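You operate a simulated robot arm through the tools that you are given. There is no shell and no other tool. Be economical: measure what you need, move in short steps, check, and stop when the job is done.

You run a simulated robot arm. Do the job below in one go: nothing can be reset, and whatever is moved stays where it is left.

Task
Take the flat black cap and leave it on top of the black box on the desk top. Put the catch cup in the basin of the sink. Fetch the green filter cartridge from the desk top and stand it on the yellow plate. Take the beaker with the black ring and leave it on the black cover. Put the teal filter cartridge on the top of the black cabinet away on the upper shelf of the grey rack. Take the blue drum filter and leave it on top of the small carton on the top of the black cabinet. Fetch the silver piston and set it on the drainer of the sink. Open the upper desk drawer, put the white case on the top of the repair bench away in the inside of the upper desk drawer, then shut the drawer. Take the silver plate from the top of the repair bench and put it on top of the green head. Put the green module on top of the white filter cartridge on the drainer of the sink. Put the orange module on the brown valve block. Lift the back flap of the big carton open. Do these in any order. Set down upright: catch cup, green filter cartridge, beaker with the black ring, teal filter cartridge, blue drum filter, green module, orange module.

The check looks at the end state, three seconds after you hand in, the way a careful person would. Anything else that was tipped, shoved, dropped, spilled or broken makes it a failure. Lids that push on must go on centred and level and be pressed home; caps that screw on are set level and turned clockwise until they are tight.

Robot
A 7-joint arm with a two-finger parallel gripper on a trunk, on a base that drives. Base frame: it is fixed to the floor where the robot stands at the start and does not move with it; the origin is under the middle of the robot, x ahead of it, y to its left, z up. Readings come in mm, degrees, newtons and seconds.
With the tool pointing down near the work surface it reaches from about 100 to 620 mm from the robot's upright axis, wherever it stands. Its first joint turns from -166.0 to 166.0 degrees. Places, roughly: back flap of the big carton [-1500, 1800, 500]; basin of the sink [100, -2000, 700]; beaker with the black ring [750, 2250, 500]; black box (9x8x5 cm) [500, 100, 900]; black cover (15x15x2 cm) [-1600, -600, 800]; blue drum filter (6x6x6 cm) [100, 3800, 900]; brown valve block [-3750, 0, 1000]; catch cup [500, 0, 1000]; drainer of the sink [-300, -2100, 900]; flat black cap (5x5x3 cm) [700, 200, 900]; green filter cartridge (5x5x9 cm) [400, -300, 900]; green head (9x9x8 cm) [-3800, -200, 900]; green module [-2250, -2000, 1000]; inside of the upper desk drawer [500, -200, 600]; orange module [-2250, -2000, 1000]; silver piston (5x5x3 cm) [-4000, 0, 900]; silver plate (6x6x2 cm) [-3800, -600, 900]; small carton [250, 4000, 1000]; teal filter cartridge (5x5x9 cm) [200, 3700, 900]; upper desk drawer [500, -200, 700]; upper shelf of the grey rack [-3100, 3900, 1300]; white case (7x10x3 cm) [-3800, 300, 900]; white filter cartridge (5x5x9 cm) [-200, -1900, 900]; yellow plate (6x6x2 cm) [700, 0, 900]. Payload 1.57 kg.
Tool frame: the origin (TCP) lies between the finger pads and is the grasp point; the fingertips stand 30 mm ahead of it; z points along the fingers, y is the line along which they close. The gripper opens to 80 mm. The fingers are 17 mm wide and 12 mm thick; the gripper's body (40 by 82 mm) begins 80 mm behind the TCP.
Orientation is that of the tool frame in the base frame, as a unit quaternion [w, x, y, z]. With the fingers straight down and closing along the base's y, the tool's x points along the base's -x, its y along +y and its z along -z.

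Tools
- The arm moves only by the tool jog_arm. Its argument "rows" is one flat list of numbers, 7 for each row, row after row: the shift along the tool's x, y, z in mm, then the turn, a rotation vector about the tool's x, y, z in degrees, then the gripper command, from -1 (fully open) to 1 (shut), values between in proportion. In form: [tx, ty, tz, rx, ry, rz, gripper, tx, ty, tz, rx, ry, rz, gripper, ...]. A call has 1 to 20 rows; each row is the pose to reach, as a shift and turn from the pose commanded when the call began, along the tool's axes at that moment. Rows are played at 5 a second. More than 50 mm and 8.6 degrees between two rows, or a gripper value outside its range, and nothing of the call is played. A pose out of reach is approached as far as the arm can. The call stops where the force on the tool passes 40 N (or 10 N more than at its start, if that is more) or the arm is blocked; 0.2 s more then pass. The fingers move at their own pace (about 72 mm/s each) and stop on an object; they squeeze with about 39 N. The grip force told is the motor's: it shows also when the fingers shut on nothing. Time passes only in rows, and 0.2 s behind the last, so rows that repeat a pose let the fingers close. The reply holds the time, the measured pose of the TCP, the force on the tool along the base axes, the opening and the grip force, in the units named above and with some noise, with the torque about the TCP (base axes, N m) and any sound that the robot's microphone picked up.
- Cameras (640 x 400 px; columns grow to the right, rows downward): "scene" is now at [-20.3, 98.8, 1405.8]; the picture's right is [-0.52, -0.85, 0.00], its down [-0.60, 0.37, -0.71] and it looks along [0.61, -0.37, -0.70] (base axes); focal length 256 px, centre (320, 200). "wrist" rides on the gripper at [72, -7, -122] in the tool frame; the picture's right is [0.09, 1.00, 0.00], its down [-0.84, 0.08, -0.54] and it looks along [-0.54, 0.05, 0.84] (tool axes); focal length 238 px, centre (320, 200). There is no depth. A picture from a camera that has moved, and an enlarged one, comes with that camera's place and axes in the base frame and with its lens.
- grab_frame(camera): a new picture of that camera. The clock stands still meanwhile.
- raise_lower(by): slides the trunk up (or, below 0, down) by that many mm; the arm and the scene camera ride with it, the base frame stays. It gives what a move gives, with no picture.
- roll_base(legs): drives the robot by 1 to 6 legs, each [ahead, left, turn to the left] in mm, mm and degrees, along the robot's own axes; the way and the turn of a leg run together, so that a leg with both is an arc; at most 1500 mm and 180 degrees a leg. The arm and the cameras ride along, it lands a little off, and it stops where it bumps. It gives what a move gives.
- pan_tilt(pan, tilt): turns the head with the scene camera to pan (to the left, within 86 degrees either way) and tilt (down, from -29 to 69), counted from straight ahead of the robot. It gives what a move gives.
- enlarge(camera, box): a new picture of the part [left, top, right, bottom] of that camera's present view, enlarged. The clock stands still meanwhile.
- job_done(): hands the job in; it is judged then, once.

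Work in short steps. Places have to be worked out from the pictures, the camera data and where the tool is seen: move nearer, look again, correct. Check each grasp and each placing, and mend what went wrong. You have 577 turns and 360 pictures in all, those below and enlarged ones among them. Open the gripper and draw the arm clear of the work before you hand the job in, unless the task says otherwise; then end with one line.

The tools are called after "Request:" as name(argument=value, ...) on one line, values as JSON. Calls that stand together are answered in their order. jog_arm: Moves the arm, as the interface text tells. Its arguments: {"type":"object","properties":{"rows":{"type":"array"}},"required":["rows"]} The other tools are called the same way: raise_lower (by) slides the trunk up or down; roll_base (legs) drives the base; pan_tilt (pan, tilt) turns the head that bears the scene camera; grab_frame (camera) takes a picture; enlarge (camera, box) takes an enlarged picture of a part of a camera's view; job_done () hands the job in.

At the start:

```text
clock: 0.0
position: [351.4, -194.2, 1097.8]
tool_rot: [-0.001, 0.0, 1.0, 0.0]
ft_force: [-0.6, 0.1, 0.0]
wrist_torque: [0.04, -0.02, 0.0]
gripper_width: 79.9
finger_force: 0.1
trunk travel left (down, up): [-75.0, 40.0]
robot x, y, heading: [-5.5, 0.6, 0.4]
head pan, tilt: [-31.3, 44.7]
```

scene: 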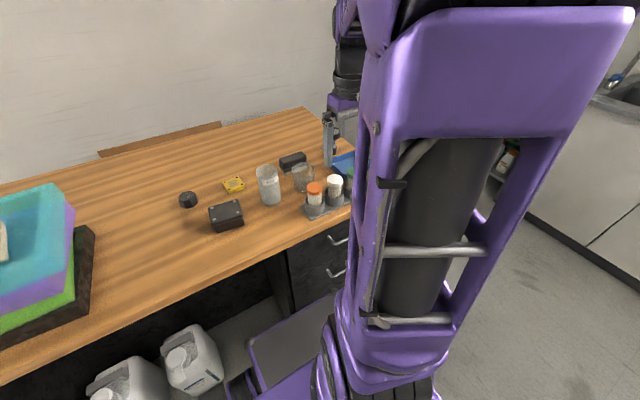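
wrist: 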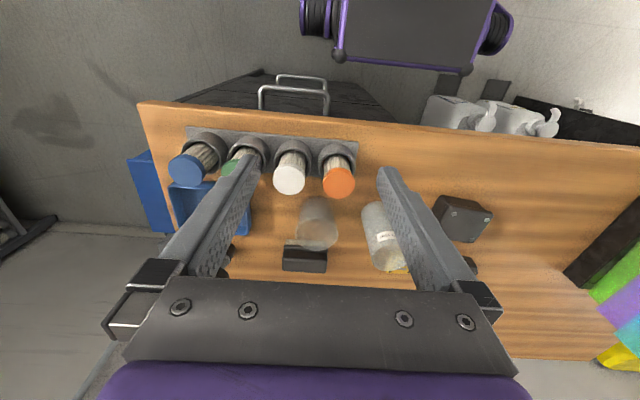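

I start by looking closer at the desk with both cameras.

Request:
enlarge(camera="scene", box=[160, 110, 380, 250])

Request:
enlarge(camera="wrist", box=[120, 90, 500, 290])

```text
2.86 times, centred on (270, 180) of scene
camera zoom: at [-20.3, 98.8, 1405.8], right [-0.52, -0.85, 0.0], down [-0.6, 0.37, -0.71], along [0.61, -0.37, -0.7], focal length 732 px, centre (463, 257)
```

zoom: 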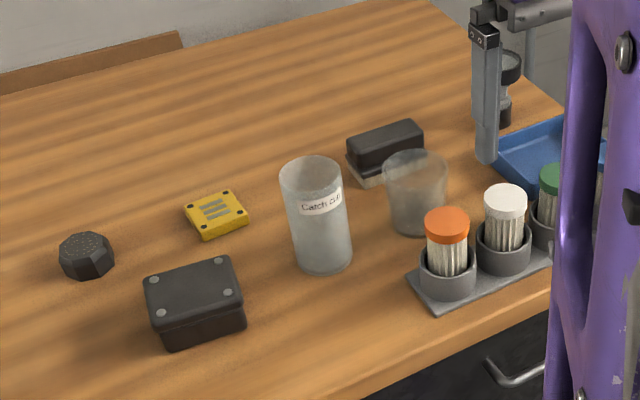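

```text
1.68 times, centred on (310, 190) of wrist
camera zoom: at [279.3, -200.9, 1217.7], right [-0.09, 1.0, 0.0], down [0.84, 0.08, 0.54], along [0.54, 0.05, -0.84], focal length 401 px, centre (337, 217)
```

zoom: 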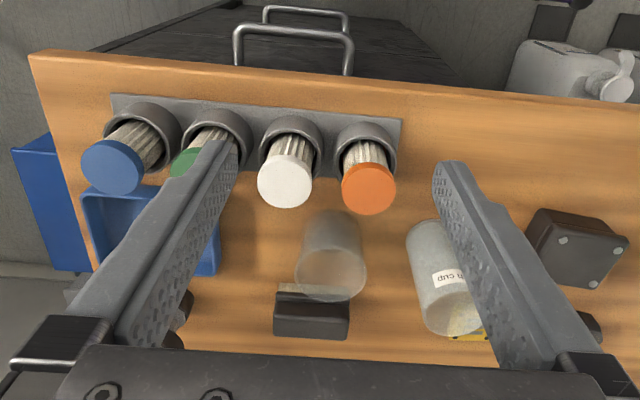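

Catch cup is the labelled tumbler; the green cartridge stands second in the holder row. I turn the head to see the desk front and the knee space.

Request:
pan_tilt(pan=10, tilt=55)

Request:
grab_frame(camera="scene")

```text
clock: 1.1
position: [352.4, -194.2, 1096.0]
tool_rot: [-0.003, 0.0, 1.0, 0.001]
ft_force: [0.3, -0.2, -0.2]
wrist_torque: [-0.01, 0.01, -0.01]
gripper_width: 80.2
finger_force: 0.0
trunk travel left (down, up): [-75.0, 40.0]
robot x, y, heading: [1.4, 1.1, 0.1]
head pan, tilt: [10.0, 55.0]
```

```text
355 pictures are left
camera scene: at [-17.9, 145.4, 1392.1], right [0.06, -1.0, 0.0], down [-0.82, -0.05, -0.58], along [0.57, 0.03, -0.82], focal length 256 px, centre (320, 200)
```

scene: 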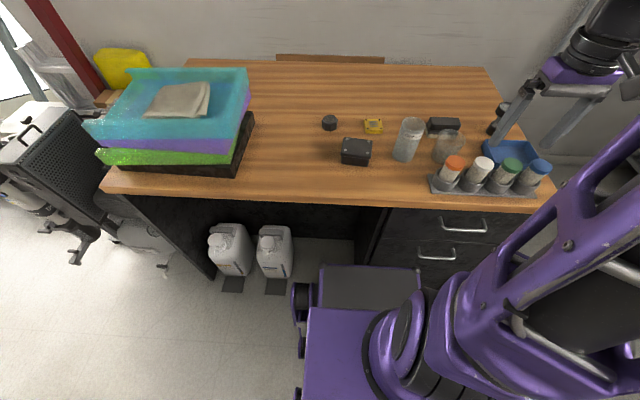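

The head view shows: cap about (649,150), yellow plate (649,14), black box (521,75). The base front has some 60 mm to the drawer front, so I creep 45 mm ahead to bring the cap within reach.

Request:
roll_base(legs=[[45, 0, 0]])

Request:
jog_arm(rows=[-20, 40, 0, 0, 0, 0, -1, -40, 80, 0, 0, 0, 0, -1, -60, 120, 0, 0, 0, 0, -1, -80, 160, 0, 0, 0, 0, -1, -100, 200, 0, 0, 0, 0, -1, -120, 240, 0, 0, 0, 0, -1, -140, 280, 0, 0, 0, 0, -1, -165, 315, 0, 0, 0, 0, -1, -185, 340, 20, 0, 0, 0, -1])

Request:
grab_frame(camera="wrist")

Request:
grab_frame(camera="scene")

```text
clock: 2.0
position: [395.7, -194.7, 1096.0]
tool_rot: [-0.003, 0.0, 1.0, 0.001]
ft_force: [0.0, -0.4, -0.2]
wrist_torque: [-0.01, -0.02, -0.03]
gripper_width: 79.9
finger_force: 0.0
trunk travel left (down, up): [-75.0, 40.0]
robot x, y, heading: [44.6, -3.0, -0.1]
head pan, tilt: [10.0, 55.0]
```

```text
clock: 4.0
position: [581.0, 145.7, 1074.7]
tool_rot: [-0.003, -0.001, 1.0, 0.0]
ft_force: [0.3, -0.3, 0.8]
wrist_torque: [0.0, -0.04, -0.02]
gripper_width: 80.0
finger_force: 0.1
trunk travel left (down, up): [-75.0, 40.0]
robot x, y, heading: [45.3, -1.8, -0.1]
head pan, tilt: [10.0, 55.0]
```

```text
354 pictures are left
camera wrist: at [510.2, 139.2, 1196.6], right [-0.09, 1.0, 0.0], down [0.84, 0.08, 0.54], along [0.54, 0.05, -0.84], focal length 238 px, centre (320, 200)
```

wrist: 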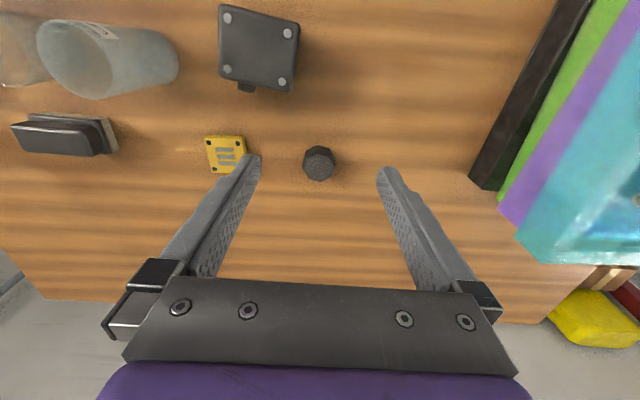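

```text
353 pictures are left
camera scene: at [25.9, 153.6, 1391.9], right [0.17, -0.98, 0.0], down [-0.81, -0.14, -0.57], along [0.56, 0.1, -0.82], focal length 256 px, centre (320, 200)
```

scene: 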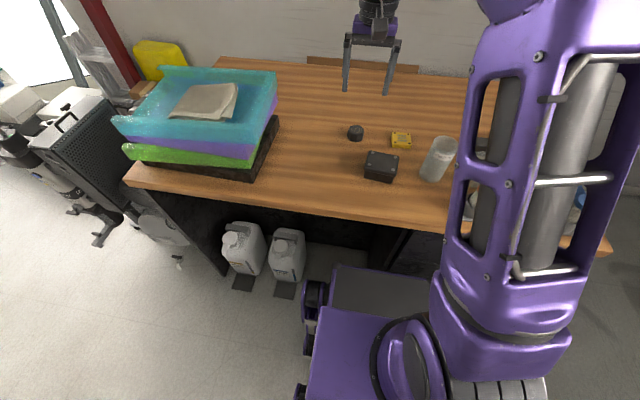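

Cap triangulated at (643.5,150.5), top z 878 (desk ≈ 848). I descend over it and close.

Request:
jog_arm(rows=[-31, 2, 30, 0, 0, 0, -1, -62, 5, 60, 0, 0, 0, -1, -62, 5, 100, 0, 0, 0, -1, -62, 5, 140, 0, 0, 0, -1, -62, 5, 165, 0, 0, 0, -1, -62, 5, 180, 0, 0, 0, -1, -62, 5, 190, 0, 0, 0, -1])

Request:
grab_frame(camera="wrist")

```text
clock: 5.6
position: [643.6, 151.2, 883.9]
tool_rot: [-0.001, -0.001, 1.0, 0.002]
ft_force: [-0.4, 0.6, -0.3]
wrist_torque: [-0.02, -0.01, 0.03]
gripper_width: 79.9
finger_force: 0.1
trunk travel left (down, up): [-75.0, 40.0]
robot x, y, heading: [45.8, 1.9, 0.0]
head pan, tilt: [10.0, 55.0]
```

```text
352 pictures are left
camera wrist: at [571.6, 144.1, 1005.3], right [-0.09, 1.0, 0.0], down [0.84, 0.08, 0.54], along [0.54, 0.05, -0.84], focal length 238 px, centre (320, 200)
```

wrist: 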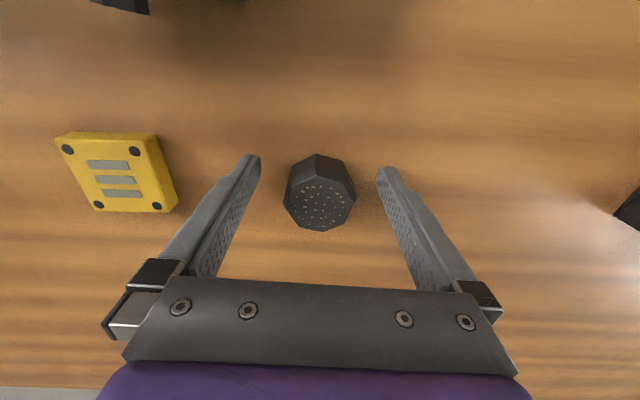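

The top face lies farther out than I took it: x ≈ 659. I shift 15 mm ahead and close.

Request:
jog_arm(rows=[-8, 0, 0, 0, 0, 0, -1, -15, 0, 0, 0, 0, 0, -1, -15, 0, 0, 0, 0, 0, 1, -15, 0, 0, 0, 0, 0, 1, -15, 0, 0, 0, 0, 0, 1])

Request:
grab_frame(camera="wrist")

```text
clock: 6.8
position: [657.2, 150.8, 883.3]
tool_rot: [-0.002, 0.001, 1.0, 0.001]
ft_force: [-0.1, 0.8, 0.7]
wrist_torque: [0.01, 0.01, -0.01]
gripper_width: 49.2
finger_force: 38.7
trunk travel left (down, up): [-75.0, 40.0]
robot x, y, heading: [46.9, 1.6, -0.3]
head pan, tilt: [10.0, 55.0]
```

```text
351 pictures are left
camera wrist: at [586.3, 144.1, 1005.1], right [-0.09, 1.0, 0.0], down [0.84, 0.08, 0.54], along [0.54, 0.05, -0.84], focal length 238 px, centre (320, 200)
```

wrist: 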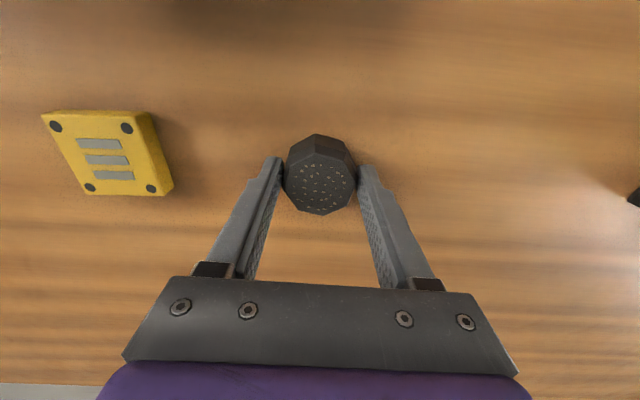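

Cap is held (49 mm). Box top centre is about (515,74), z≈895; I lift and carry the cap over it.

Request:
jog_arm(rows=[0, 0, -40, 0, 0, 0, 1, 0, 0, -85, 0, 0, 0, 1, 0, 0, -120, 0, 0, 0, 1, 35, -19, -120, 0, 0, 0, 1, 70, -38, -120, 0, 0, 0, 1, 105, -57, -120, 0, 0, 0, 1, 143, -76, -120, 0, 0, 0, 1, 143, -76, -80, 0, 0, 0, 1])

Request:
grab_frame(camera="wrist")

Request:
grab_frame(camera="scene")

```text
clock: 8.6
position: [513.0, 74.7, 964.7]
tool_rot: [-0.001, 0.0, 1.0, 0.001]
ft_force: [-1.2, 0.3, -0.4]
wrist_torque: [0.02, -0.03, 0.02]
gripper_width: 49.0
finger_force: 39.2
trunk travel left (down, up): [-75.0, 40.0]
robot x, y, heading: [48.1, -0.2, 0.0]
head pan, tilt: [10.0, 55.0]
```

```text
350 pictures are left
camera wrist: at [441.3, 67.8, 1086.8], right [-0.09, 1.0, 0.0], down [0.84, 0.08, 0.54], along [0.54, 0.05, -0.84], focal length 238 px, centre (320, 200)
```

wrist: 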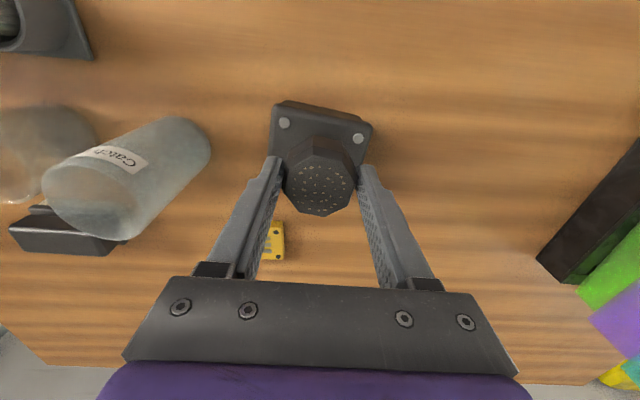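

```text
349 pictures are left
camera scene: at [25.6, 153.6, 1392.0], right [0.17, -0.98, 0.0], down [-0.81, -0.14, -0.57], along [0.57, 0.1, -0.82], focal length 256 px, centre (320, 200)
```

scene: 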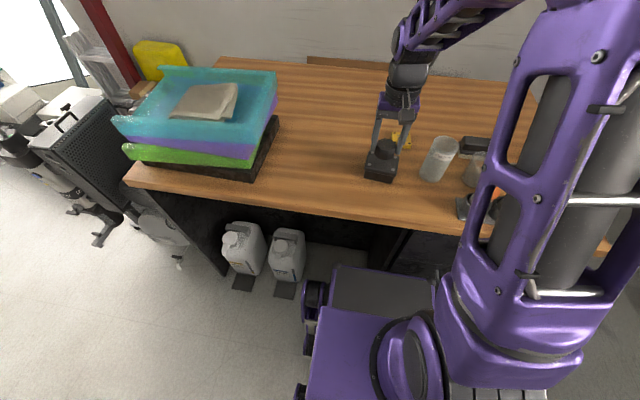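

Screw positions put the box centre at about (519,73). I shift 5 mm and lower to contact.

Request:
jog_arm(rows=[-5, -1, 15, 0, 0, 0, 1, -5, -1, 24, 0, 0, 0, 1, -5, -1, 28, 0, 0, 0, 1, -5, -1, 30, 0, 0, 0, 1])

```text
clock: 9.6
position: [518.7, 74.7, 935.4]
tool_rot: [-0.003, 0.001, 1.0, 0.001]
ft_force: [0.3, -0.4, -0.8]
wrist_torque: [0.0, 0.03, 0.04]
gripper_width: 48.7
finger_force: 38.6
trunk travel left (down, up): [-75.0, 40.0]
robot x, y, heading: [45.1, -2.6, -0.2]
head pan, tilt: [10.0, 55.0]
```

No contact yet; creeping down in millimetres.

Request:
jog_arm(rows=[0, 0, 1, 0, 0, 0, 1, 0, 0, 2, 0, 0, 0, 1, 0, 0, 3, 0, 0, 0, 1])

Request:
enlarge(camera="scene", box=[340, 120, 440, 190])

```text
clock: 10.4
position: [519.2, 73.8, 932.7]
tool_rot: [-0.001, -0.001, 1.0, 0.001]
ft_force: [-2.0, -0.4, 14.8]
wrist_torque: [-0.05, 0.21, -0.04]
gripper_width: 48.7
finger_force: 39.1
trunk travel left (down, up): [-75.0, 40.0]
robot x, y, heading: [47.3, 0.3, -0.2]
head pan, tilt: [10.0, 55.0]
```

```text
5.71 times, centred on (390, 155) of scene
camera zoom: at [25.0, 153.5, 1392.2], right [0.17, -0.98, 0.0], down [-0.81, -0.14, -0.57], along [0.57, 0.1, -0.82], focal length 1463 px, centre (-80, 457)
```

zoom: 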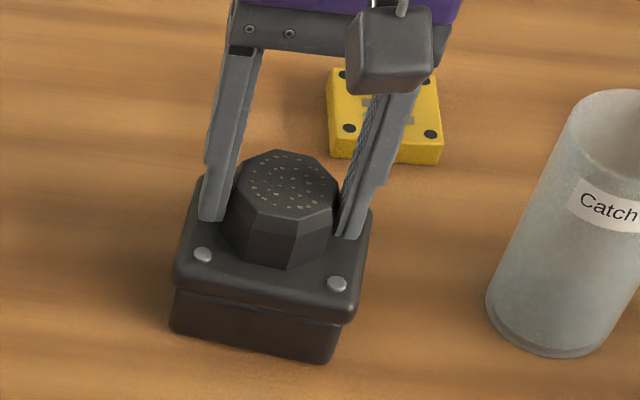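

Contact at 15 N; the cap sits on the lid. I open and withdraw upward.

Request:
jog_arm(rows=[0, 0, -1, 0, 0, 0, 1, 0, 0, -1, 0, 0, 0, -0.3, 0, 0, -1, 0, 0, 0, -1, 0, 0, -40, 0, 0, 0, -1, 0, 0, -85, 0, 0, 0, -1, 0, 0, -120, 0, 0, 0, -1])

Request:
enlarge(camera="scene", box=[340, 120, 440, 190])

```text
clock: 11.8
position: [518.9, 73.2, 1051.6]
tool_rot: [-0.003, 0.0, 1.0, 0.001]
ft_force: [-0.5, -0.4, 0.9]
wrist_torque: [0.01, 0.03, -0.02]
gripper_width: 79.8
finger_force: 0.1
trunk travel left (down, up): [-75.0, 40.0]
robot x, y, heading: [42.4, 0.2, -0.2]
head pan, tilt: [10.0, 55.0]
```

```text
5.71 times, centred on (390, 155) of scene
camera zoom: at [26.0, 153.7, 1391.9], right [0.17, -0.98, 0.0], down [-0.81, -0.14, -0.57], along [0.56, 0.1, -0.82], focal length 1463 px, centre (-80, 457)
```

zoom: 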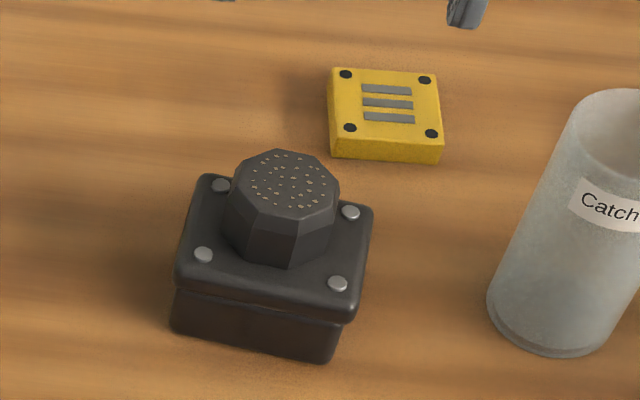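

Cap rests well on the box. Now I swing over the green cartridge, turning the gripper 90° so the fingers close along x, clear of its neighbours.

Request:
jog_arm(rows=[8, -33, 0, 0, 0, 8.2, -1, 16, -66, 0, 0, 0, 16.4, -1, 24, -99, 0, 0, 0, 24.6, -1, 32, -132, 0, 0, 0, 32.8, -1, 40, -165, 0, 0, 0, 41, -1, 48, -198, 0, 0, 0, 49.2, -1, 56, -231, 0, 0, 0, 57.4, -1, 64, -264, 0, 0, 0, 65.6, -1, 72, -297, 0, 0, 0, 73.8, -1, 80, -330, 0, 0, 0, 82, -1, 91, -363, 0, 0, 0, 90, -1, 91, -363, 0, 0, 0, 90, -1])

Request:
grab_frame(camera="wrist")

Request:
grab_frame(camera="scene")

```text
clock: 14.4
position: [430.1, -291.1, 1051.5]
tool_rot: [-0.002, 0.708, 0.706, -0.001]
ft_force: [-0.4, 0.2, 0.6]
wrist_torque: [0.02, 0.01, -0.03]
gripper_width: 80.1
finger_force: 0.0
trunk travel left (down, up): [-75.0, 40.0]
robot x, y, heading: [44.1, -0.2, 0.2]
head pan, tilt: [10.0, 55.0]
```

```text
346 pictures are left
camera wrist: at [423.3, -218.8, 1172.7], right [1.0, 0.09, 0.0], down [0.08, -0.84, 0.54], along [0.04, -0.54, -0.84], focal length 238 px, centre (320, 200)
```

wrist: 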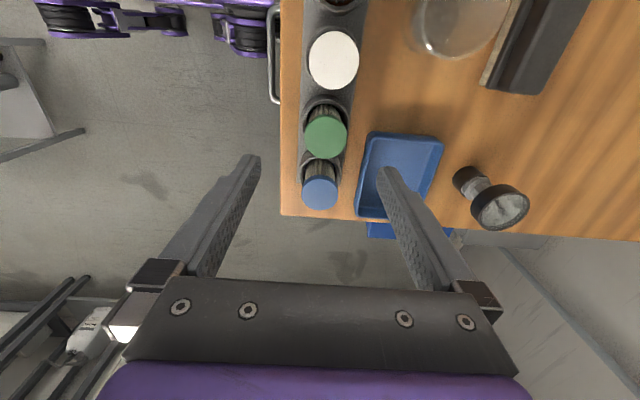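

```text
345 pictures are left
camera scene: at [26.0, 153.6, 1391.9], right [0.17, -0.98, 0.0], down [-0.81, -0.14, -0.57], along [0.56, 0.1, -0.82], focal length 256 px, centre (320, 200)
```

scene: 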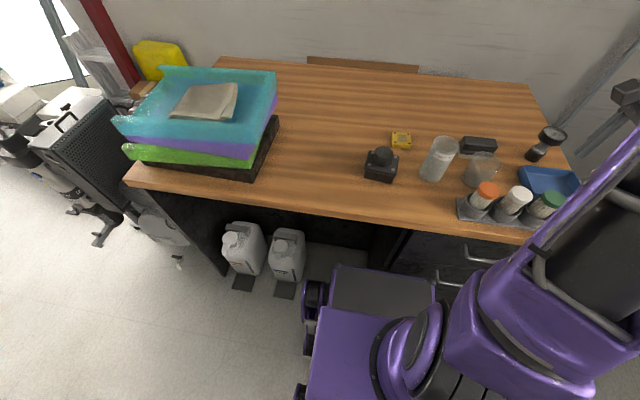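

Green cap is right under the tool at (432.5,−292.5). Descend and grip it at the cap.

Request:
jog_arm(rows=[-1, 2, 40, 0, 0, 0, -1, -1, 2, 80, 0, 0, 0, -1, -1, 2, 105, 0, 0, 0, -1, -1, 2, 118, 0, 0, 0, -1, -1, 2, 125, 0, 0, 0, -1, -1, 2, 125, 0, 0, 0, 1, -1, 2, 125, 0, 0, 0, 1, -1, 2, 125, 0, 0, 0, 1])

Request:
grab_frame(camera="wrist")

```text
clock: 16.2
position: [431.5, -290.9, 926.9]
tool_rot: [-0.001, 0.707, 0.708, 0.0]
ft_force: [3.2, -0.2, -0.2]
wrist_torque: [0.0, -0.25, 0.0]
gripper_width: 40.1
finger_force: 39.2
trunk travel left (down, up): [-75.0, 40.0]
robot x, y, heading: [43.0, -0.7, 0.2]
head pan, tilt: [10.0, 55.0]
```

```text
344 pictures are left
camera wrist: at [425.0, -218.1, 1047.2], right [1.0, 0.09, 0.0], down [0.08, -0.84, 0.54], along [0.05, -0.54, -0.84], focal length 238 px, centre (320, 200)
```

wrist: 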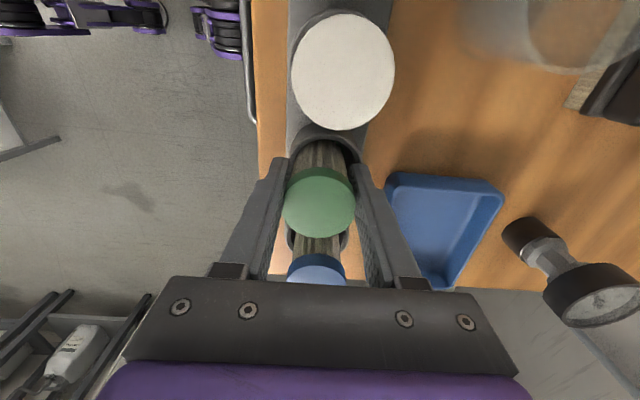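

Grip firm at 40 mm. Lift clear of the holder and carry high over the desk toward the yellow plate.

Request:
jog_arm(rows=[0, 0, -40, 0, 0, 0, 1, 0, 0, -85, 0, 0, 0, 1, 0, 0, -130, 0, 0, 0, 1, 0, 0, -150, 0, 0, 0, 1, 38, 27, -150, 0, 0, 0, 1, 76, 54, -150, 0, 0, 0, 1, 114, 81, -150, 0, 0, 0, 1, 152, 108, -150, 0, 0, 0, 1, 190, 135, -150, 0, 0, 0, 1, 228, 162, -150, 0, 0, 0, 1, 266, 189, -150, 0, 0, 0, 1, 305, 218, -150, 0, 0, 0, 1, 305, 218, -115, 0, 0, 0, 1, 305, 218, -85, 0, 0, 0, 1])

Request:
grab_frame(camera="wrist")

Request:
enlarge(camera="scene", box=[340, 70, 480, 170])

```text
clock: 19.2
position: [648.7, 14.7, 1010.4]
tool_rot: [-0.002, 0.707, 0.707, 0.0]
ft_force: [0.3, -0.9, -1.0]
wrist_torque: [0.01, -0.03, -0.02]
gripper_width: 40.1
finger_force: 38.7
trunk travel left (down, up): [-75.0, 40.0]
robot x, y, heading: [42.2, -1.3, -0.2]
head pan, tilt: [10.0, 55.0]
```

```text
343 pictures are left
camera wrist: at [643.3, 87.2, 1131.5], right [1.0, 0.09, 0.0], down [0.08, -0.84, 0.54], along [0.05, -0.54, -0.84], focal length 238 px, centre (320, 200)
```

wrist: 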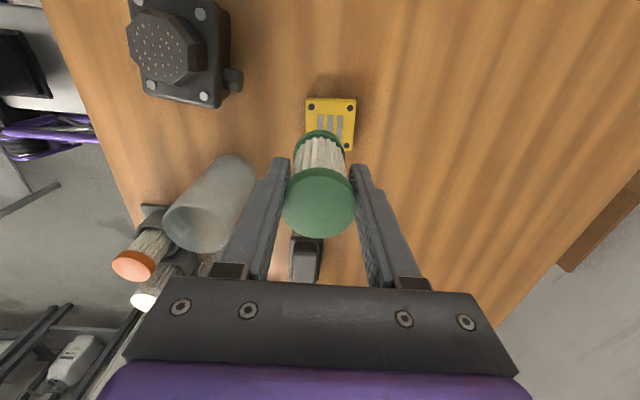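

```text
4.00 times, centred on (410, 120) of scene
camera zoom: at [26.0, 153.7, 1391.9], right [0.17, -0.98, 0.0], down [-0.81, -0.14, -0.57], along [0.56, 0.1, -0.82], focal length 1024 px, centre (-40, 520)
```

zoom: 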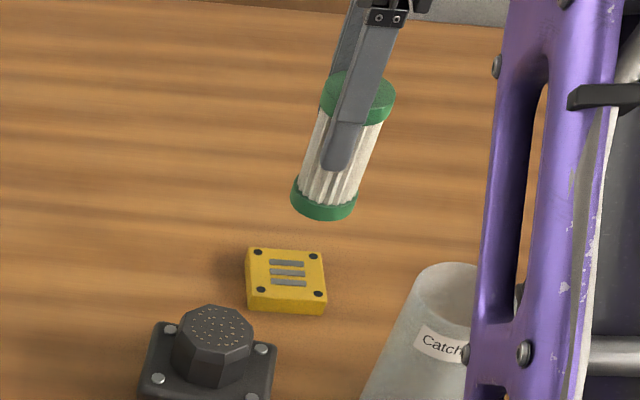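

The plate looks about 10 mm farther in x than the cartridge by the wrist view; I shift 6 mm and lower to look again before contact.

Request:
jog_arm(rows=[0, 6, 25, 0, 0, 0, 1, 0, 6, 45, 0, 0, 0, 1])

Request:
enlarge(camera="wrist", box=[240, 60, 400, 160])

Request:
enlarge(camera="scene", box=[370, 90, 450, 140])

```text
clock: 19.8
position: [654.0, 15.3, 965.9]
tool_rot: [-0.002, 0.707, 0.707, -0.001]
ft_force: [-0.3, 0.2, 0.1]
wrist_torque: [0.01, -0.01, 0.03]
gripper_width: 40.2
finger_force: 39.1
trunk travel left (down, up): [-75.0, 40.0]
robot x, y, heading: [48.6, 0.2, 0.0]
head pan, tilt: [10.0, 55.0]
```

```text
4.00 times, centred on (320, 110) of wrist
camera zoom: at [648.6, 86.8, 1086.5], right [1.0, 0.09, 0.0], down [0.08, -0.84, 0.54], along [0.05, -0.54, -0.84], focal length 953 px, centre (320, 560)
```

zoom: 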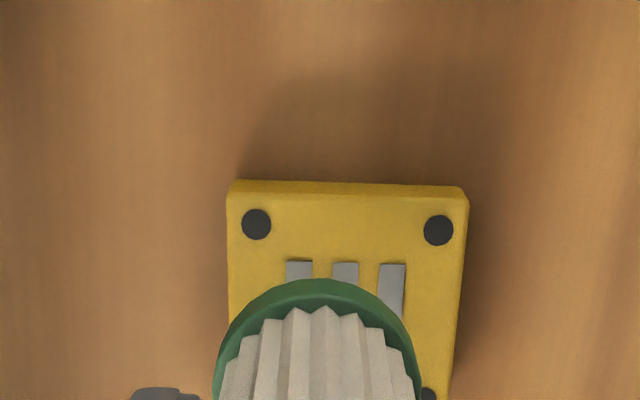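

```text
8.00 times, centred on (410, 115) of scene
camera zoom: at [26.1, 153.7, 1391.9], right [0.17, -0.98, 0.0], down [-0.81, -0.14, -0.57], along [0.56, 0.1, -0.82], focal length 2048 px, centre (-400, 880)
```

zoom: 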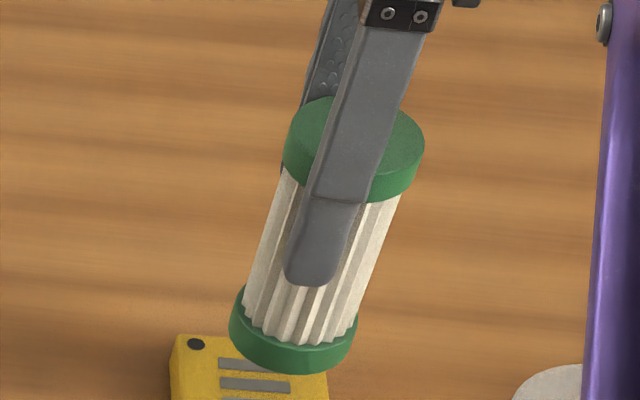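

Plate centre works out to (660,16); shift +6 in x and lower gently until contact.

Request:
jog_arm(rows=[1, 6, 8, 0, 0, 0, 1, 1, 6, 14, 0, 0, 0, 1, 1, 6, 18, 0, 0, 0, 1, 1, 6, 20, 0, 0, 0, 1, 1, 6, 22, 0, 0, 0, 1])

Request:
enlarge(camera="scene", box=[360, 90, 460, 160])

```text
clock: 21.0
position: [660.8, 15.3, 944.2]
tool_rot: [-0.003, 0.707, 0.707, -0.001]
ft_force: [-0.7, -0.6, -1.0]
wrist_torque: [0.04, 0.01, -0.01]
gripper_width: 40.2
finger_force: 39.1
trunk travel left (down, up): [-75.0, 40.0]
robot x, y, heading: [44.8, 1.5, -0.2]
head pan, tilt: [10.0, 55.0]
```

```text
5.71 times, centred on (410, 125) of scene
camera zoom: at [26.1, 153.7, 1391.9], right [0.17, -0.98, 0.0], down [-0.81, -0.14, -0.57], along [0.56, 0.1, -0.82], focal length 1463 px, centre (-194, 629)
```

zoom: 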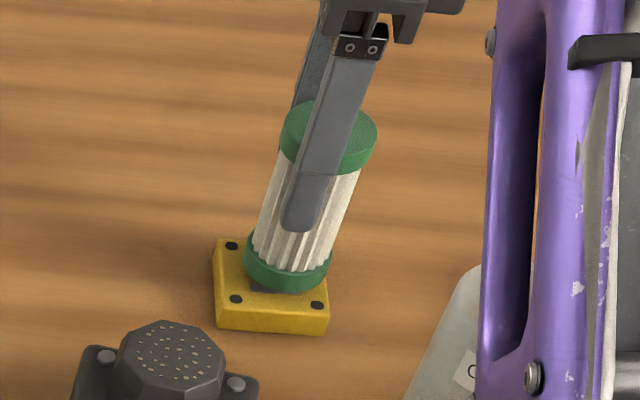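

Still a few mm above the plate and slightly to −y; nudge +y 4, +x 2 and creep down to contact.

Request:
jog_arm(rows=[4, 2, 2, 0, 0, 0, 1, 4, 2, 4, 0, 0, 0, 1, 4, 2, 6, 0, 0, 0, 1, 4, 2, 7.5, 0, 0, 0, 1, 4, 2, 9, 0, 0, 0, 1])

Request:
enlarge(camera="scene", box=[360, 90, 460, 160])

```text
clock: 22.2
position: [662.4, 19.1, 935.6]
tool_rot: [-0.002, 0.707, 0.707, -0.001]
ft_force: [-0.3, 0.3, 4.7]
wrist_torque: [-0.06, -0.03, -0.04]
gripper_width: 40.3
finger_force: 38.9
trunk travel left (down, up): [-75.0, 40.0]
robot x, y, heading: [48.4, -1.3, -0.1]
head pan, tilt: [10.0, 55.0]
```

```text
5.71 times, centred on (410, 125) of scene
camera zoom: at [25.6, 153.7, 1392.0], right [0.17, -0.98, 0.0], down [-0.81, -0.14, -0.57], along [0.57, 0.1, -0.82], focal length 1463 px, centre (-194, 629)
```

zoom: 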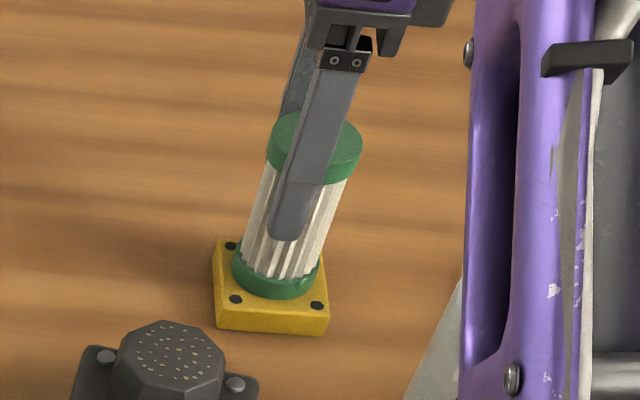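

Contact felt and well centred. One more fraction down, then release and withdraw.

Request:
jog_arm(rows=[0, 0, 0.7, 0, 0, 0, 1, 0, 0, 0.5, 0, 0, 0, 0.5, 0, 0, 0, 0, 0, 0, -0.5, 0, 0, 0, 0, 0, 0, -1, 0, 0, -40, 0, 0, 0, -1, 0, 0, -85, 0, 0, 0, -1, 0, 0, -120, 0, 0, 0, -1])

Request:
enlarge(camera="scene", box=[360, 90, 500, 190])

```text
clock: 23.8
position: [663.6, 20.0, 1054.6]
tool_rot: [-0.003, 0.707, 0.707, -0.002]
ft_force: [0.1, 0.2, -0.7]
wrist_torque: [0.03, -0.01, 0.0]
gripper_width: 80.1
finger_force: 0.1
trunk travel left (down, up): [-75.0, 40.0]
robot x, y, heading: [45.9, 0.8, 0.2]
head pan, tilt: [10.0, 55.0]
```

```text
4.00 times, centred on (430, 140) of scene
camera zoom: at [26.0, 153.7, 1391.9], right [0.17, -0.98, 0.0], down [-0.81, -0.14, -0.57], along [0.56, 0.1, -0.82], focal length 1024 px, centre (-120, 440)
```

zoom: 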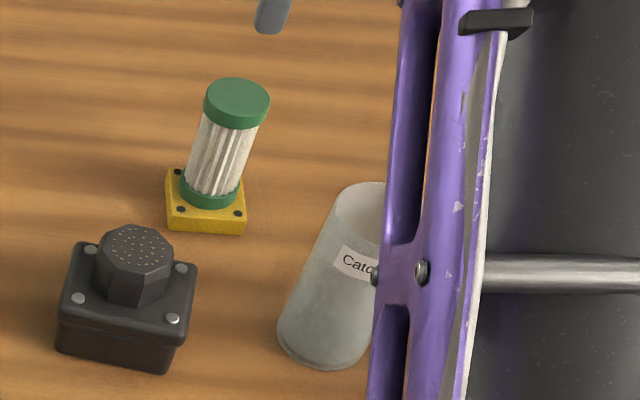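

Cartridge stands upright on the plate. Next the drawer: I back off 200 mm with the arm high, to take the handle with a horizontal tool.

Request:
roll_base(legs=[[-200, 0, 0]])

Request:
jog_arm(rows=[-30, -30, 0, -8, 0, 0, -1, -60, -60, 0, -16, 0, 0, -1, -90, -90, 0, -24, 0, 0, -1, -120, -120, 0, -32, 0, 0, -1, -150, -150, 0, -40, 0, 0, -1, -180, -180, 0, -48, 0, 0, -1, -210, -210, 10, -56, 0, 0, -1, -240, -230, 30, -64, 0, 0, -1, -255, -245, 60, -72, 0, 0, -1, -262, -250, 100, -80, 0, 0, -1, -265, -250, 140, -88, 0, 0, -1, -265, -250, 180, -90, 0, 0, -1])

Request:
grab_frame(camera="wrist")

Request:
pan_tilt(pan=-35, tilt=50)

Request:
grab_frame(camera="scene")

```text
clock: 25.4
position: [462.9, 19.7, 1054.0]
tool_rot: [-0.002, 0.706, 0.708, -0.001]
ft_force: [0.1, -0.3, -0.7]
wrist_torque: [0.03, -0.01, 0.04]
gripper_width: 79.8
finger_force: 0.1
trunk travel left (down, up): [-75.0, 40.0]
robot x, y, heading: [-157.8, 0.3, 0.0]
head pan, tilt: [10.0, 55.0]
```

```text
clock: 28.0
position: [212.5, -245.5, 872.9]
tool_rot: [0.5, 0.501, 0.5, 0.499]
ft_force: [-0.3, 0.0, 0.5]
wrist_torque: [-0.01, 0.01, 0.0]
gripper_width: 80.3
finger_force: 0.0
trunk travel left (down, up): [-75.0, 40.0]
robot x, y, heading: [-154.1, 2.0, -0.1]
head pan, tilt: [10.0, 55.0]
```

```text
336 pictures are left
camera wrist: at [90.1, -173.3, 866.6], right [0.0, 0.09, 1.0], down [-0.54, -0.84, 0.08], along [0.84, -0.54, 0.05], focal length 238 px, centre (320, 200)
```

wrist: 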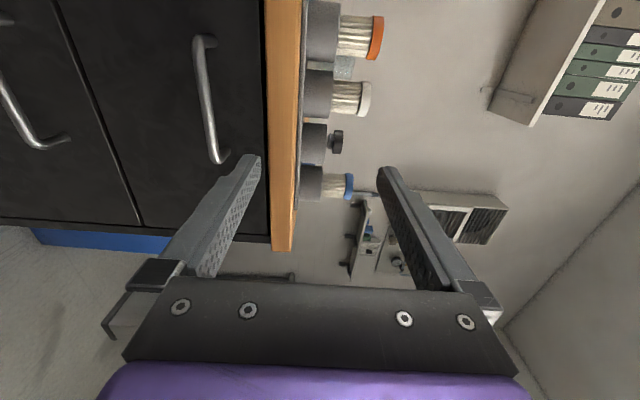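

```text
clock: 29.1
position: [211.7, -247.1, 872.5]
tool_rot: [0.499, 0.502, 0.5, 0.499]
ft_force: [0.6, 0.5, -0.6]
wrist_torque: [0.0, 0.01, -0.01]
gripper_width: 80.1
finger_force: 0.0
trunk travel left (down, up): [-75.0, 40.0]
robot x, y, heading: [-154.5, 0.2, 0.1]
head pan, tilt: [-35.0, 50.0]
```

```text
335 pictures are left
camera scene: at [-181.4, 97.1, 1398.4], right [-0.57, -0.82, 0.0], down [-0.63, 0.44, -0.64], along [0.53, -0.37, -0.77], focal length 256 px, centre (320, 200)
```

scene: 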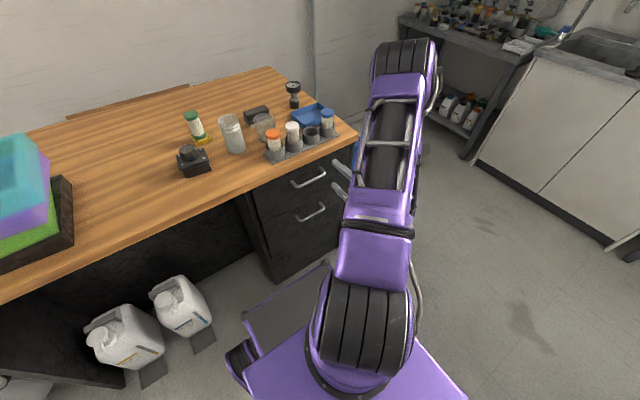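

Both views triangulate the upper handle bar at about (372,−236,749). I come level with it, half-closed, 60 mm short, and check.

Request:
jog_arm(rows=[3, -40, 15, 0, 0, 0, -0.3, 6, -80, 30, 0, 0, 0, -0.3, 11, -123, 50, 0, 0, 0, -0.3, 11, -123, 70, 0, 0, 0, -0.3])

Request:
grab_frame(camera="wrist")

Request:
enlarge(camera="scene", box=[240, 130, 400, 230])

```text
clock: 30.1
position: [281.9, -232.6, 752.4]
tool_rot: [0.499, 0.502, 0.5, 0.5]
ft_force: [-0.3, 0.5, 0.1]
wrist_torque: [-0.03, -0.01, 0.0]
gripper_width: 52.0
finger_force: 0.1
trunk travel left (down, up): [-75.0, 40.0]
robot x, y, heading: [-154.6, -0.2, -0.2]
head pan, tilt: [-35.0, 50.0]
```

```text
334 pictures are left
camera wrist: at [160.7, -161.6, 744.7], right [0.0, 0.09, 1.0], down [-0.54, -0.84, 0.08], along [0.84, -0.54, 0.05], focal length 238 px, centre (320, 200)
```

wrist: 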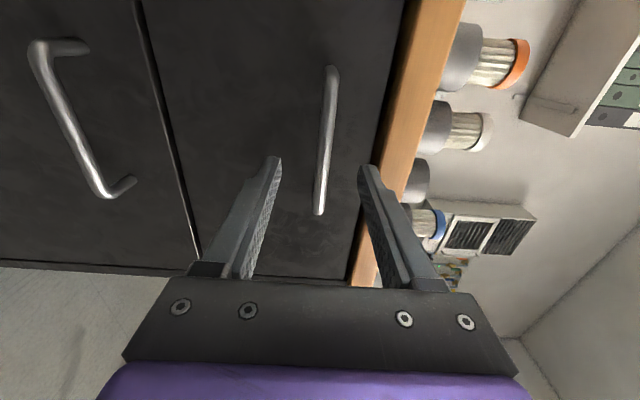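

```text
4.00 times, centred on (320, 180) of scene
camera zoom: at [-181.5, 97.0, 1398.4], right [-0.57, -0.82, 0.0], down [-0.63, 0.44, -0.64], along [0.53, -0.37, -0.77], focal length 1024 px, centre (320, 280)
```

zoom: 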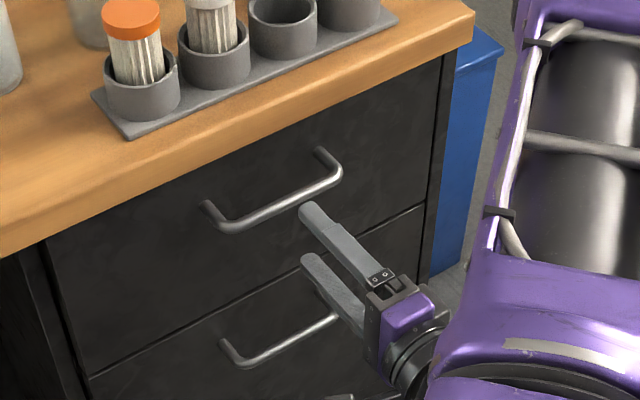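

Bar at about (348..355,−230,756). I advance so the fingertips straddle it, then close.

Request:
jog_arm(rows=[0, 4, 25, 0, 0, 0, -0.3, 0, 4, 45, 0, 0, 0, -0.3, 0, 4, 56, 0, 0, 0, -0.3])

Request:
grab_frame(camera="wrist")

Request:
enlarge(camera="scene", box=[240, 130, 400, 230])

```text
clock: 30.9
position: [339.2, -233.9, 755.3]
tool_rot: [0.499, 0.501, 0.5, 0.5]
ft_force: [0.3, -0.7, -0.9]
wrist_torque: [0.03, 0.0, -0.01]
gripper_width: 52.2
finger_force: 0.0
trunk travel left (down, up): [-75.0, 40.0]
robot x, y, heading: [-156.3, 3.4, -0.1]
head pan, tilt: [-35.0, 50.0]
```

```text
332 pictures are left
camera wrist: at [216.4, -162.1, 748.4], right [0.0, 0.09, 1.0], down [-0.54, -0.84, 0.08], along [0.84, -0.54, 0.05], focal length 238 px, centre (320, 200)
```

wrist: 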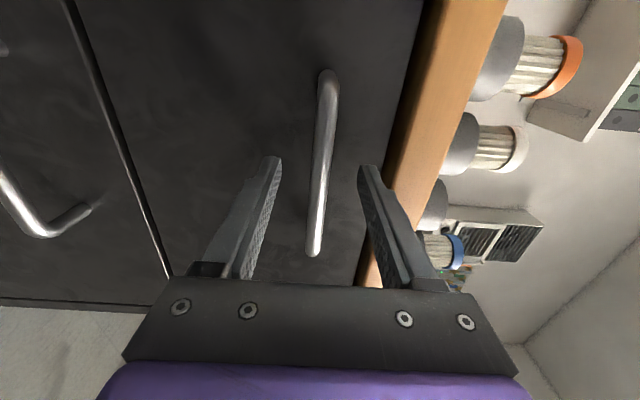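

```text
4.00 times, centred on (320, 180) of scene
camera zoom: at [-181.5, 97.0, 1398.4], right [-0.57, -0.82, 0.0], down [-0.63, 0.44, -0.64], along [0.53, -0.37, -0.77], focal length 1024 px, centre (320, 280)
```

zoom: 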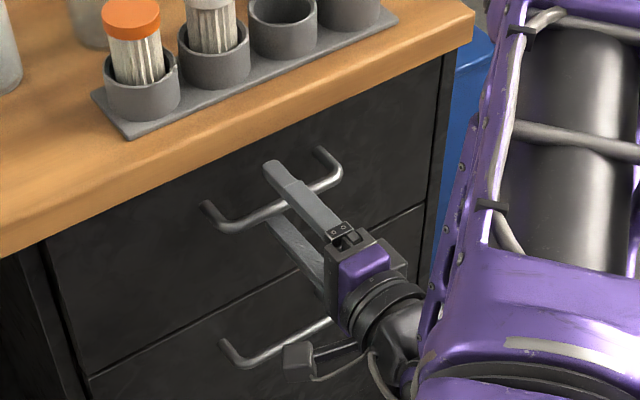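

The fingers straddle the bar. Close, then pull back a little with the arm.

Request:
jog_arm(rows=[0, 0, 0, 0, 0, 0, 1, 0, 0, 0, 0, 0, 0, 1, 0, 0, 0, 0, 0, 0, 1, 0, 0, -10, 0, 0, 0, 1, 0, 0, -25, 0, 0, 0, 1, 0, 0, -40, 0, 0, 0, 1])

```text
clock: 32.3
position: [297.0, -234.3, 755.3]
tool_rot: [0.499, 0.501, 0.501, 0.499]
ft_force: [-0.1, -1.2, -1.3]
wrist_torque: [-0.04, 0.01, 0.36]
gripper_width: 12.1
finger_force: 28.8
trunk travel left (down, up): [-75.0, 40.0]
robot x, y, heading: [-155.3, -0.2, -0.1]
head pan, tilt: [-35.0, 50.0]
```

Drawer slides along (grip 12 mm on bar). I draw it out the rest by rolling back.

Request:
roll_base(legs=[[-100, 0, 0], [-90, 0, 0]])

Request:
grab_frame(camera="scene")

```text
clock: 34.1
position: [109.1, -233.1, 755.8]
tool_rot: [0.498, 0.501, 0.502, 0.499]
ft_force: [-1.0, -2.9, -3.6]
wrist_torque: [-0.05, 0.02, -0.01]
gripper_width: 11.9
finger_force: 29.2
trunk travel left (down, up): [-75.0, 40.0]
robot x, y, heading: [-346.2, 1.4, -0.0]
head pan, tilt: [-35.0, 50.0]
```

```text
330 pictures are left
camera scene: at [-370.3, 96.8, 1398.5], right [-0.57, -0.82, 0.0], down [-0.63, 0.44, -0.64], along [0.53, -0.37, -0.77], focal length 256 px, centre (320, 200)
```

scene: 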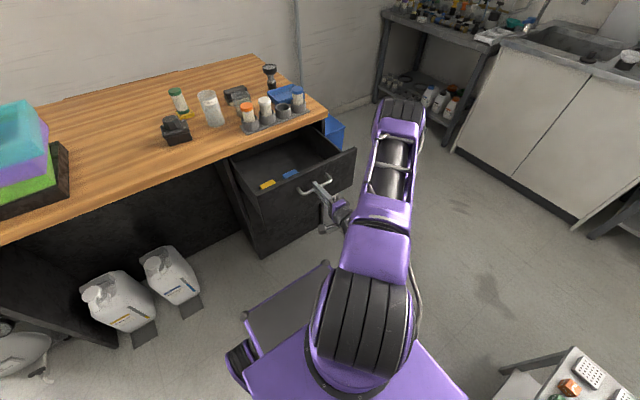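

Drawer is open some 230 mm. Release the bar and back the tool away, then raise it.

Request:
jog_arm(rows=[0, 0, 0, 0, 0, 0, -0.3, 0, 0, 0, 0, 0, 0, -0.3, 0, 0, -40, 0, 0, 0, -0.3, 0, 0, -80, 0, 0, 0, -0.3, 0, 40, -85, 0, 0, 0, -1, 20, 85, -85, 0, 0, 0, -1, 40, 130, -85, 0, 0, 0, -1, 60, 175, -85, 0, 0, 0, -1, 80, 220, -85, 0, 0, 0, -1, 80, 260, -85, 0, 0, 0, -1])

Request:
pan_tilt(pan=-20, tilt=45)

Request:
grab_frame(camera="scene")

```text
clock: 36.4
position: [65.6, -208.3, 1000.6]
tool_rot: [0.498, 0.502, 0.501, 0.5]
ft_force: [0.1, -0.4, -0.4]
wrist_torque: [0.0, -0.03, -0.01]
gripper_width: 79.9
finger_force: 0.0
out of reach, approached as far as the arm can: row 8, 9, 10
trunk travel left (down, up): [-75.0, 40.0]
robot x, y, heading: [-343.5, -1.8, 0.3]
head pan, tilt: [-35.0, 50.0]
```

```text
clock: 37.1
position: [65.2, -208.8, 999.6]
tool_rot: [0.498, 0.502, 0.502, 0.499]
ft_force: [-0.7, -0.2, 0.3]
wrist_torque: [0.03, -0.01, 0.01]
gripper_width: 79.8
finger_force: 0.1
trunk travel left (down, up): [-75.0, 40.0]
robot x, y, heading: [-342.5, 0.6, 0.2]
head pan, tilt: [-20.0, 45.0]
```

```text
329 pictures are left
camera scene: at [-357.2, 113.4, 1405.3], right [-0.34, -0.94, 0.0], down [-0.66, 0.24, -0.71], along [0.66, -0.24, -0.71], focal length 256 px, centre (320, 200)
```

scene: 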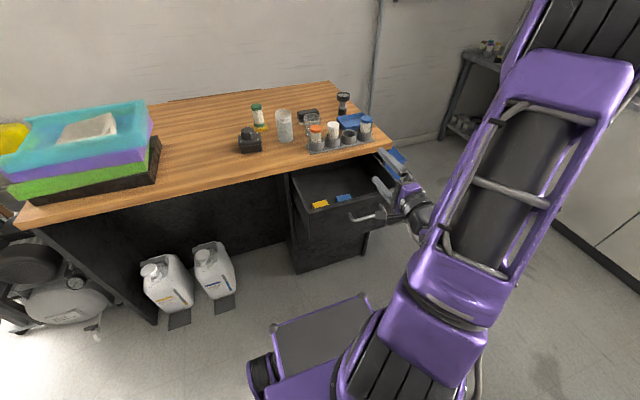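

Now set the tool downward again and raise it, then drive left and ahead to reach the catch cup from the free side.

Request:
jog_arm(rows=[0, 0, 0, 8.2, 0, 0, -1, 0, 5, 0, 16.4, 0, 0, -1, 0, 10, 0, 24.6, 0, 0, -1, 0, 15, 0, 32.8, 0, 0, -1, 0, 20, 0, 41, 0, 0, -1, 0, 25, 0, 49.2, 0, 0, -1, 0, 35, 0, 57.4, 0, 0, -1, 0, 45, 0, 65.6, 0, 0, -1, 0, 55, 0, 73.8, 0, 0, -1, 0, 70, 0, 82, 0, 0, -1, 0, 80, 0, 90, 0, 0, -1, 0, 80, 0, 90, 0, 0, -1])

Request:
roll_base(legs=[[0, 200, 0], [340, 0, 0]])

Request:
pan_tilt(pan=-20, tilt=50)

Request:
grab_frame(camera="scene")

Request:
grab_frame(camera="wrist")

```text
clock: 39.7
position: [64.4, -210.2, 1080.2]
tool_rot: [-0.003, 0.708, 0.706, -0.002]
ft_force: [0.3, -0.5, -0.4]
wrist_torque: [0.0, -0.03, 0.01]
gripper_width: 80.0
finger_force: 0.2
out of reach, approached as far as the arm can: row 1
trunk travel left (down, up): [-75.0, 40.0]
robot x, y, heading: [-342.6, -3.2, -0.0]
head pan, tilt: [-20.0, 45.0]
```

```text
clock: 44.1
position: [403.6, -9.9, 1080.2]
tool_rot: [-0.002, 0.708, 0.707, -0.001]
ft_force: [0.1, 0.0, 0.3]
wrist_torque: [0.01, 0.0, 0.0]
gripper_width: 79.8
finger_force: 0.1
trunk travel left (down, up): [-75.0, 40.0]
robot x, y, heading: [-4.8, 196.7, -0.2]
head pan, tilt: [-20.0, 45.0]
```

```text
clock: 44.8
position: [403.6, -8.9, 1079.6]
tool_rot: [-0.003, 0.708, 0.707, -0.002]
ft_force: [-1.6, -0.7, -0.3]
wrist_torque: [-0.04, -0.04, 0.03]
gripper_width: 80.3
finger_force: 0.1
trunk travel left (down, up): [-75.0, 40.0]
robot x, y, heading: [-3.3, 199.8, -0.0]
head pan, tilt: [-20.0, 50.0]
```

```text
328 pictures are left
camera scene: at [-23.0, 315.6, 1398.5], right [-0.34, -0.94, 0.0], down [-0.72, 0.26, -0.64], along [0.6, -0.22, -0.77], focal length 256 px, centre (320, 200)
```

scene: 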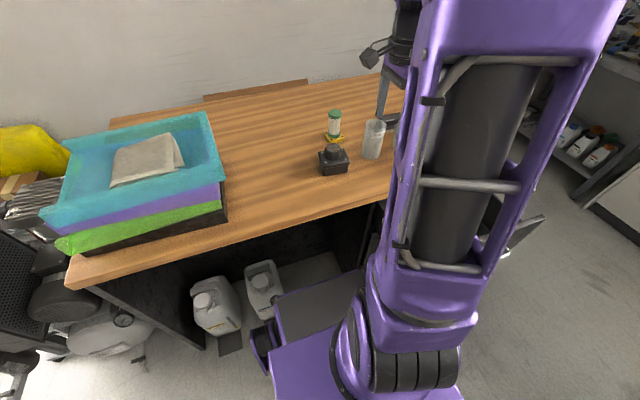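

```text
327 pictures are left
camera wrist: at [397.7, 62.6, 1201.2], right [1.0, 0.09, 0.0], down [0.08, -0.84, 0.54], along [0.05, -0.54, -0.84], focal length 238 px, centre (320, 200)
```

wrist: 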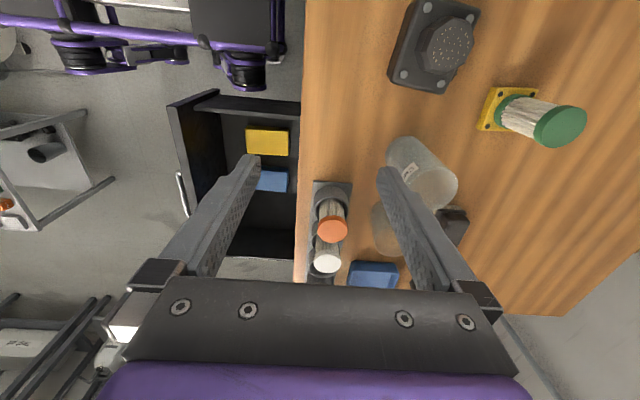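

Cup axis estimated at about (540,−68), 65 mm wide, rim z≈963. I move above it for a close look.

Request:
jog_arm(rows=[-15, 34, 0, 0, 0, 0, -1, -30, 68, 0, 0, 0, 0, -1, -45, 102, 0, 0, 0, 0, -1, -60, 136, 0, 0, 0, 0, -1, -60, 136, 30, 0, 0, 0, -1])

Request:
grab_frame(camera="wrist")

Request:
enlarge(camera="scene", box=[310, 70, 450, 170])

```text
clock: 46.0
position: [539.0, -71.1, 1049.0]
tool_rot: [-0.002, 0.708, 0.706, -0.002]
ft_force: [-0.1, 0.6, 0.4]
wrist_torque: [-0.01, 0.01, -0.01]
gripper_width: 79.8
finger_force: 0.1
trunk travel left (down, up): [-75.0, 40.0]
robot x, y, heading: [-6.9, 200.0, -0.1]
head pan, tilt: [-20.0, 50.0]
```

```text
326 pictures are left
camera wrist: at [533.3, 1.5, 1170.4], right [1.0, 0.09, -0.01], down [0.08, -0.84, 0.54], along [0.04, -0.54, -0.84], focal length 238 px, centre (320, 200)
```

wrist: 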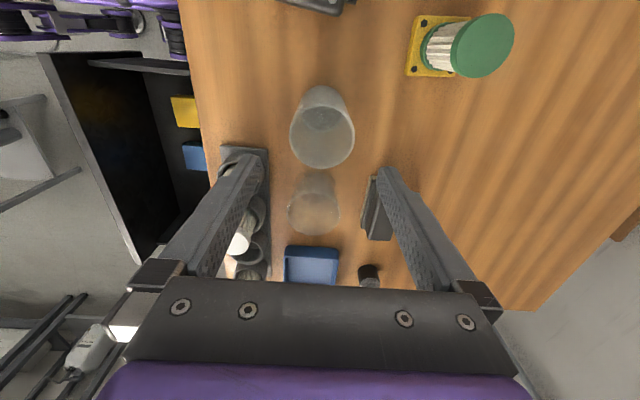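

```text
4.00 times, centred on (380, 120) of scene
camera zoom: at [-22.9, 315.6, 1398.5], right [-0.34, -0.94, 0.0], down [-0.72, 0.26, -0.64], along [0.6, -0.22, -0.77], focal length 1024 px, centre (80, 520)
```

zoom: 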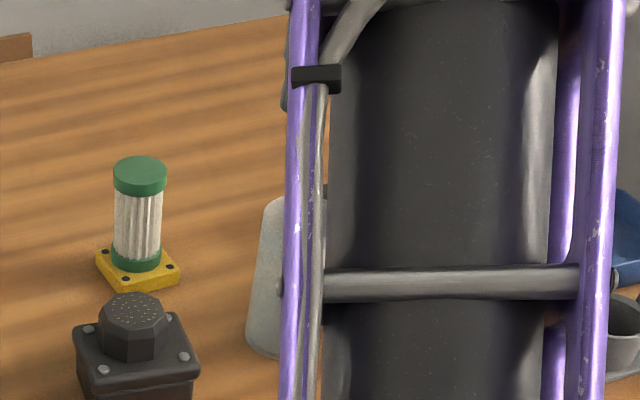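

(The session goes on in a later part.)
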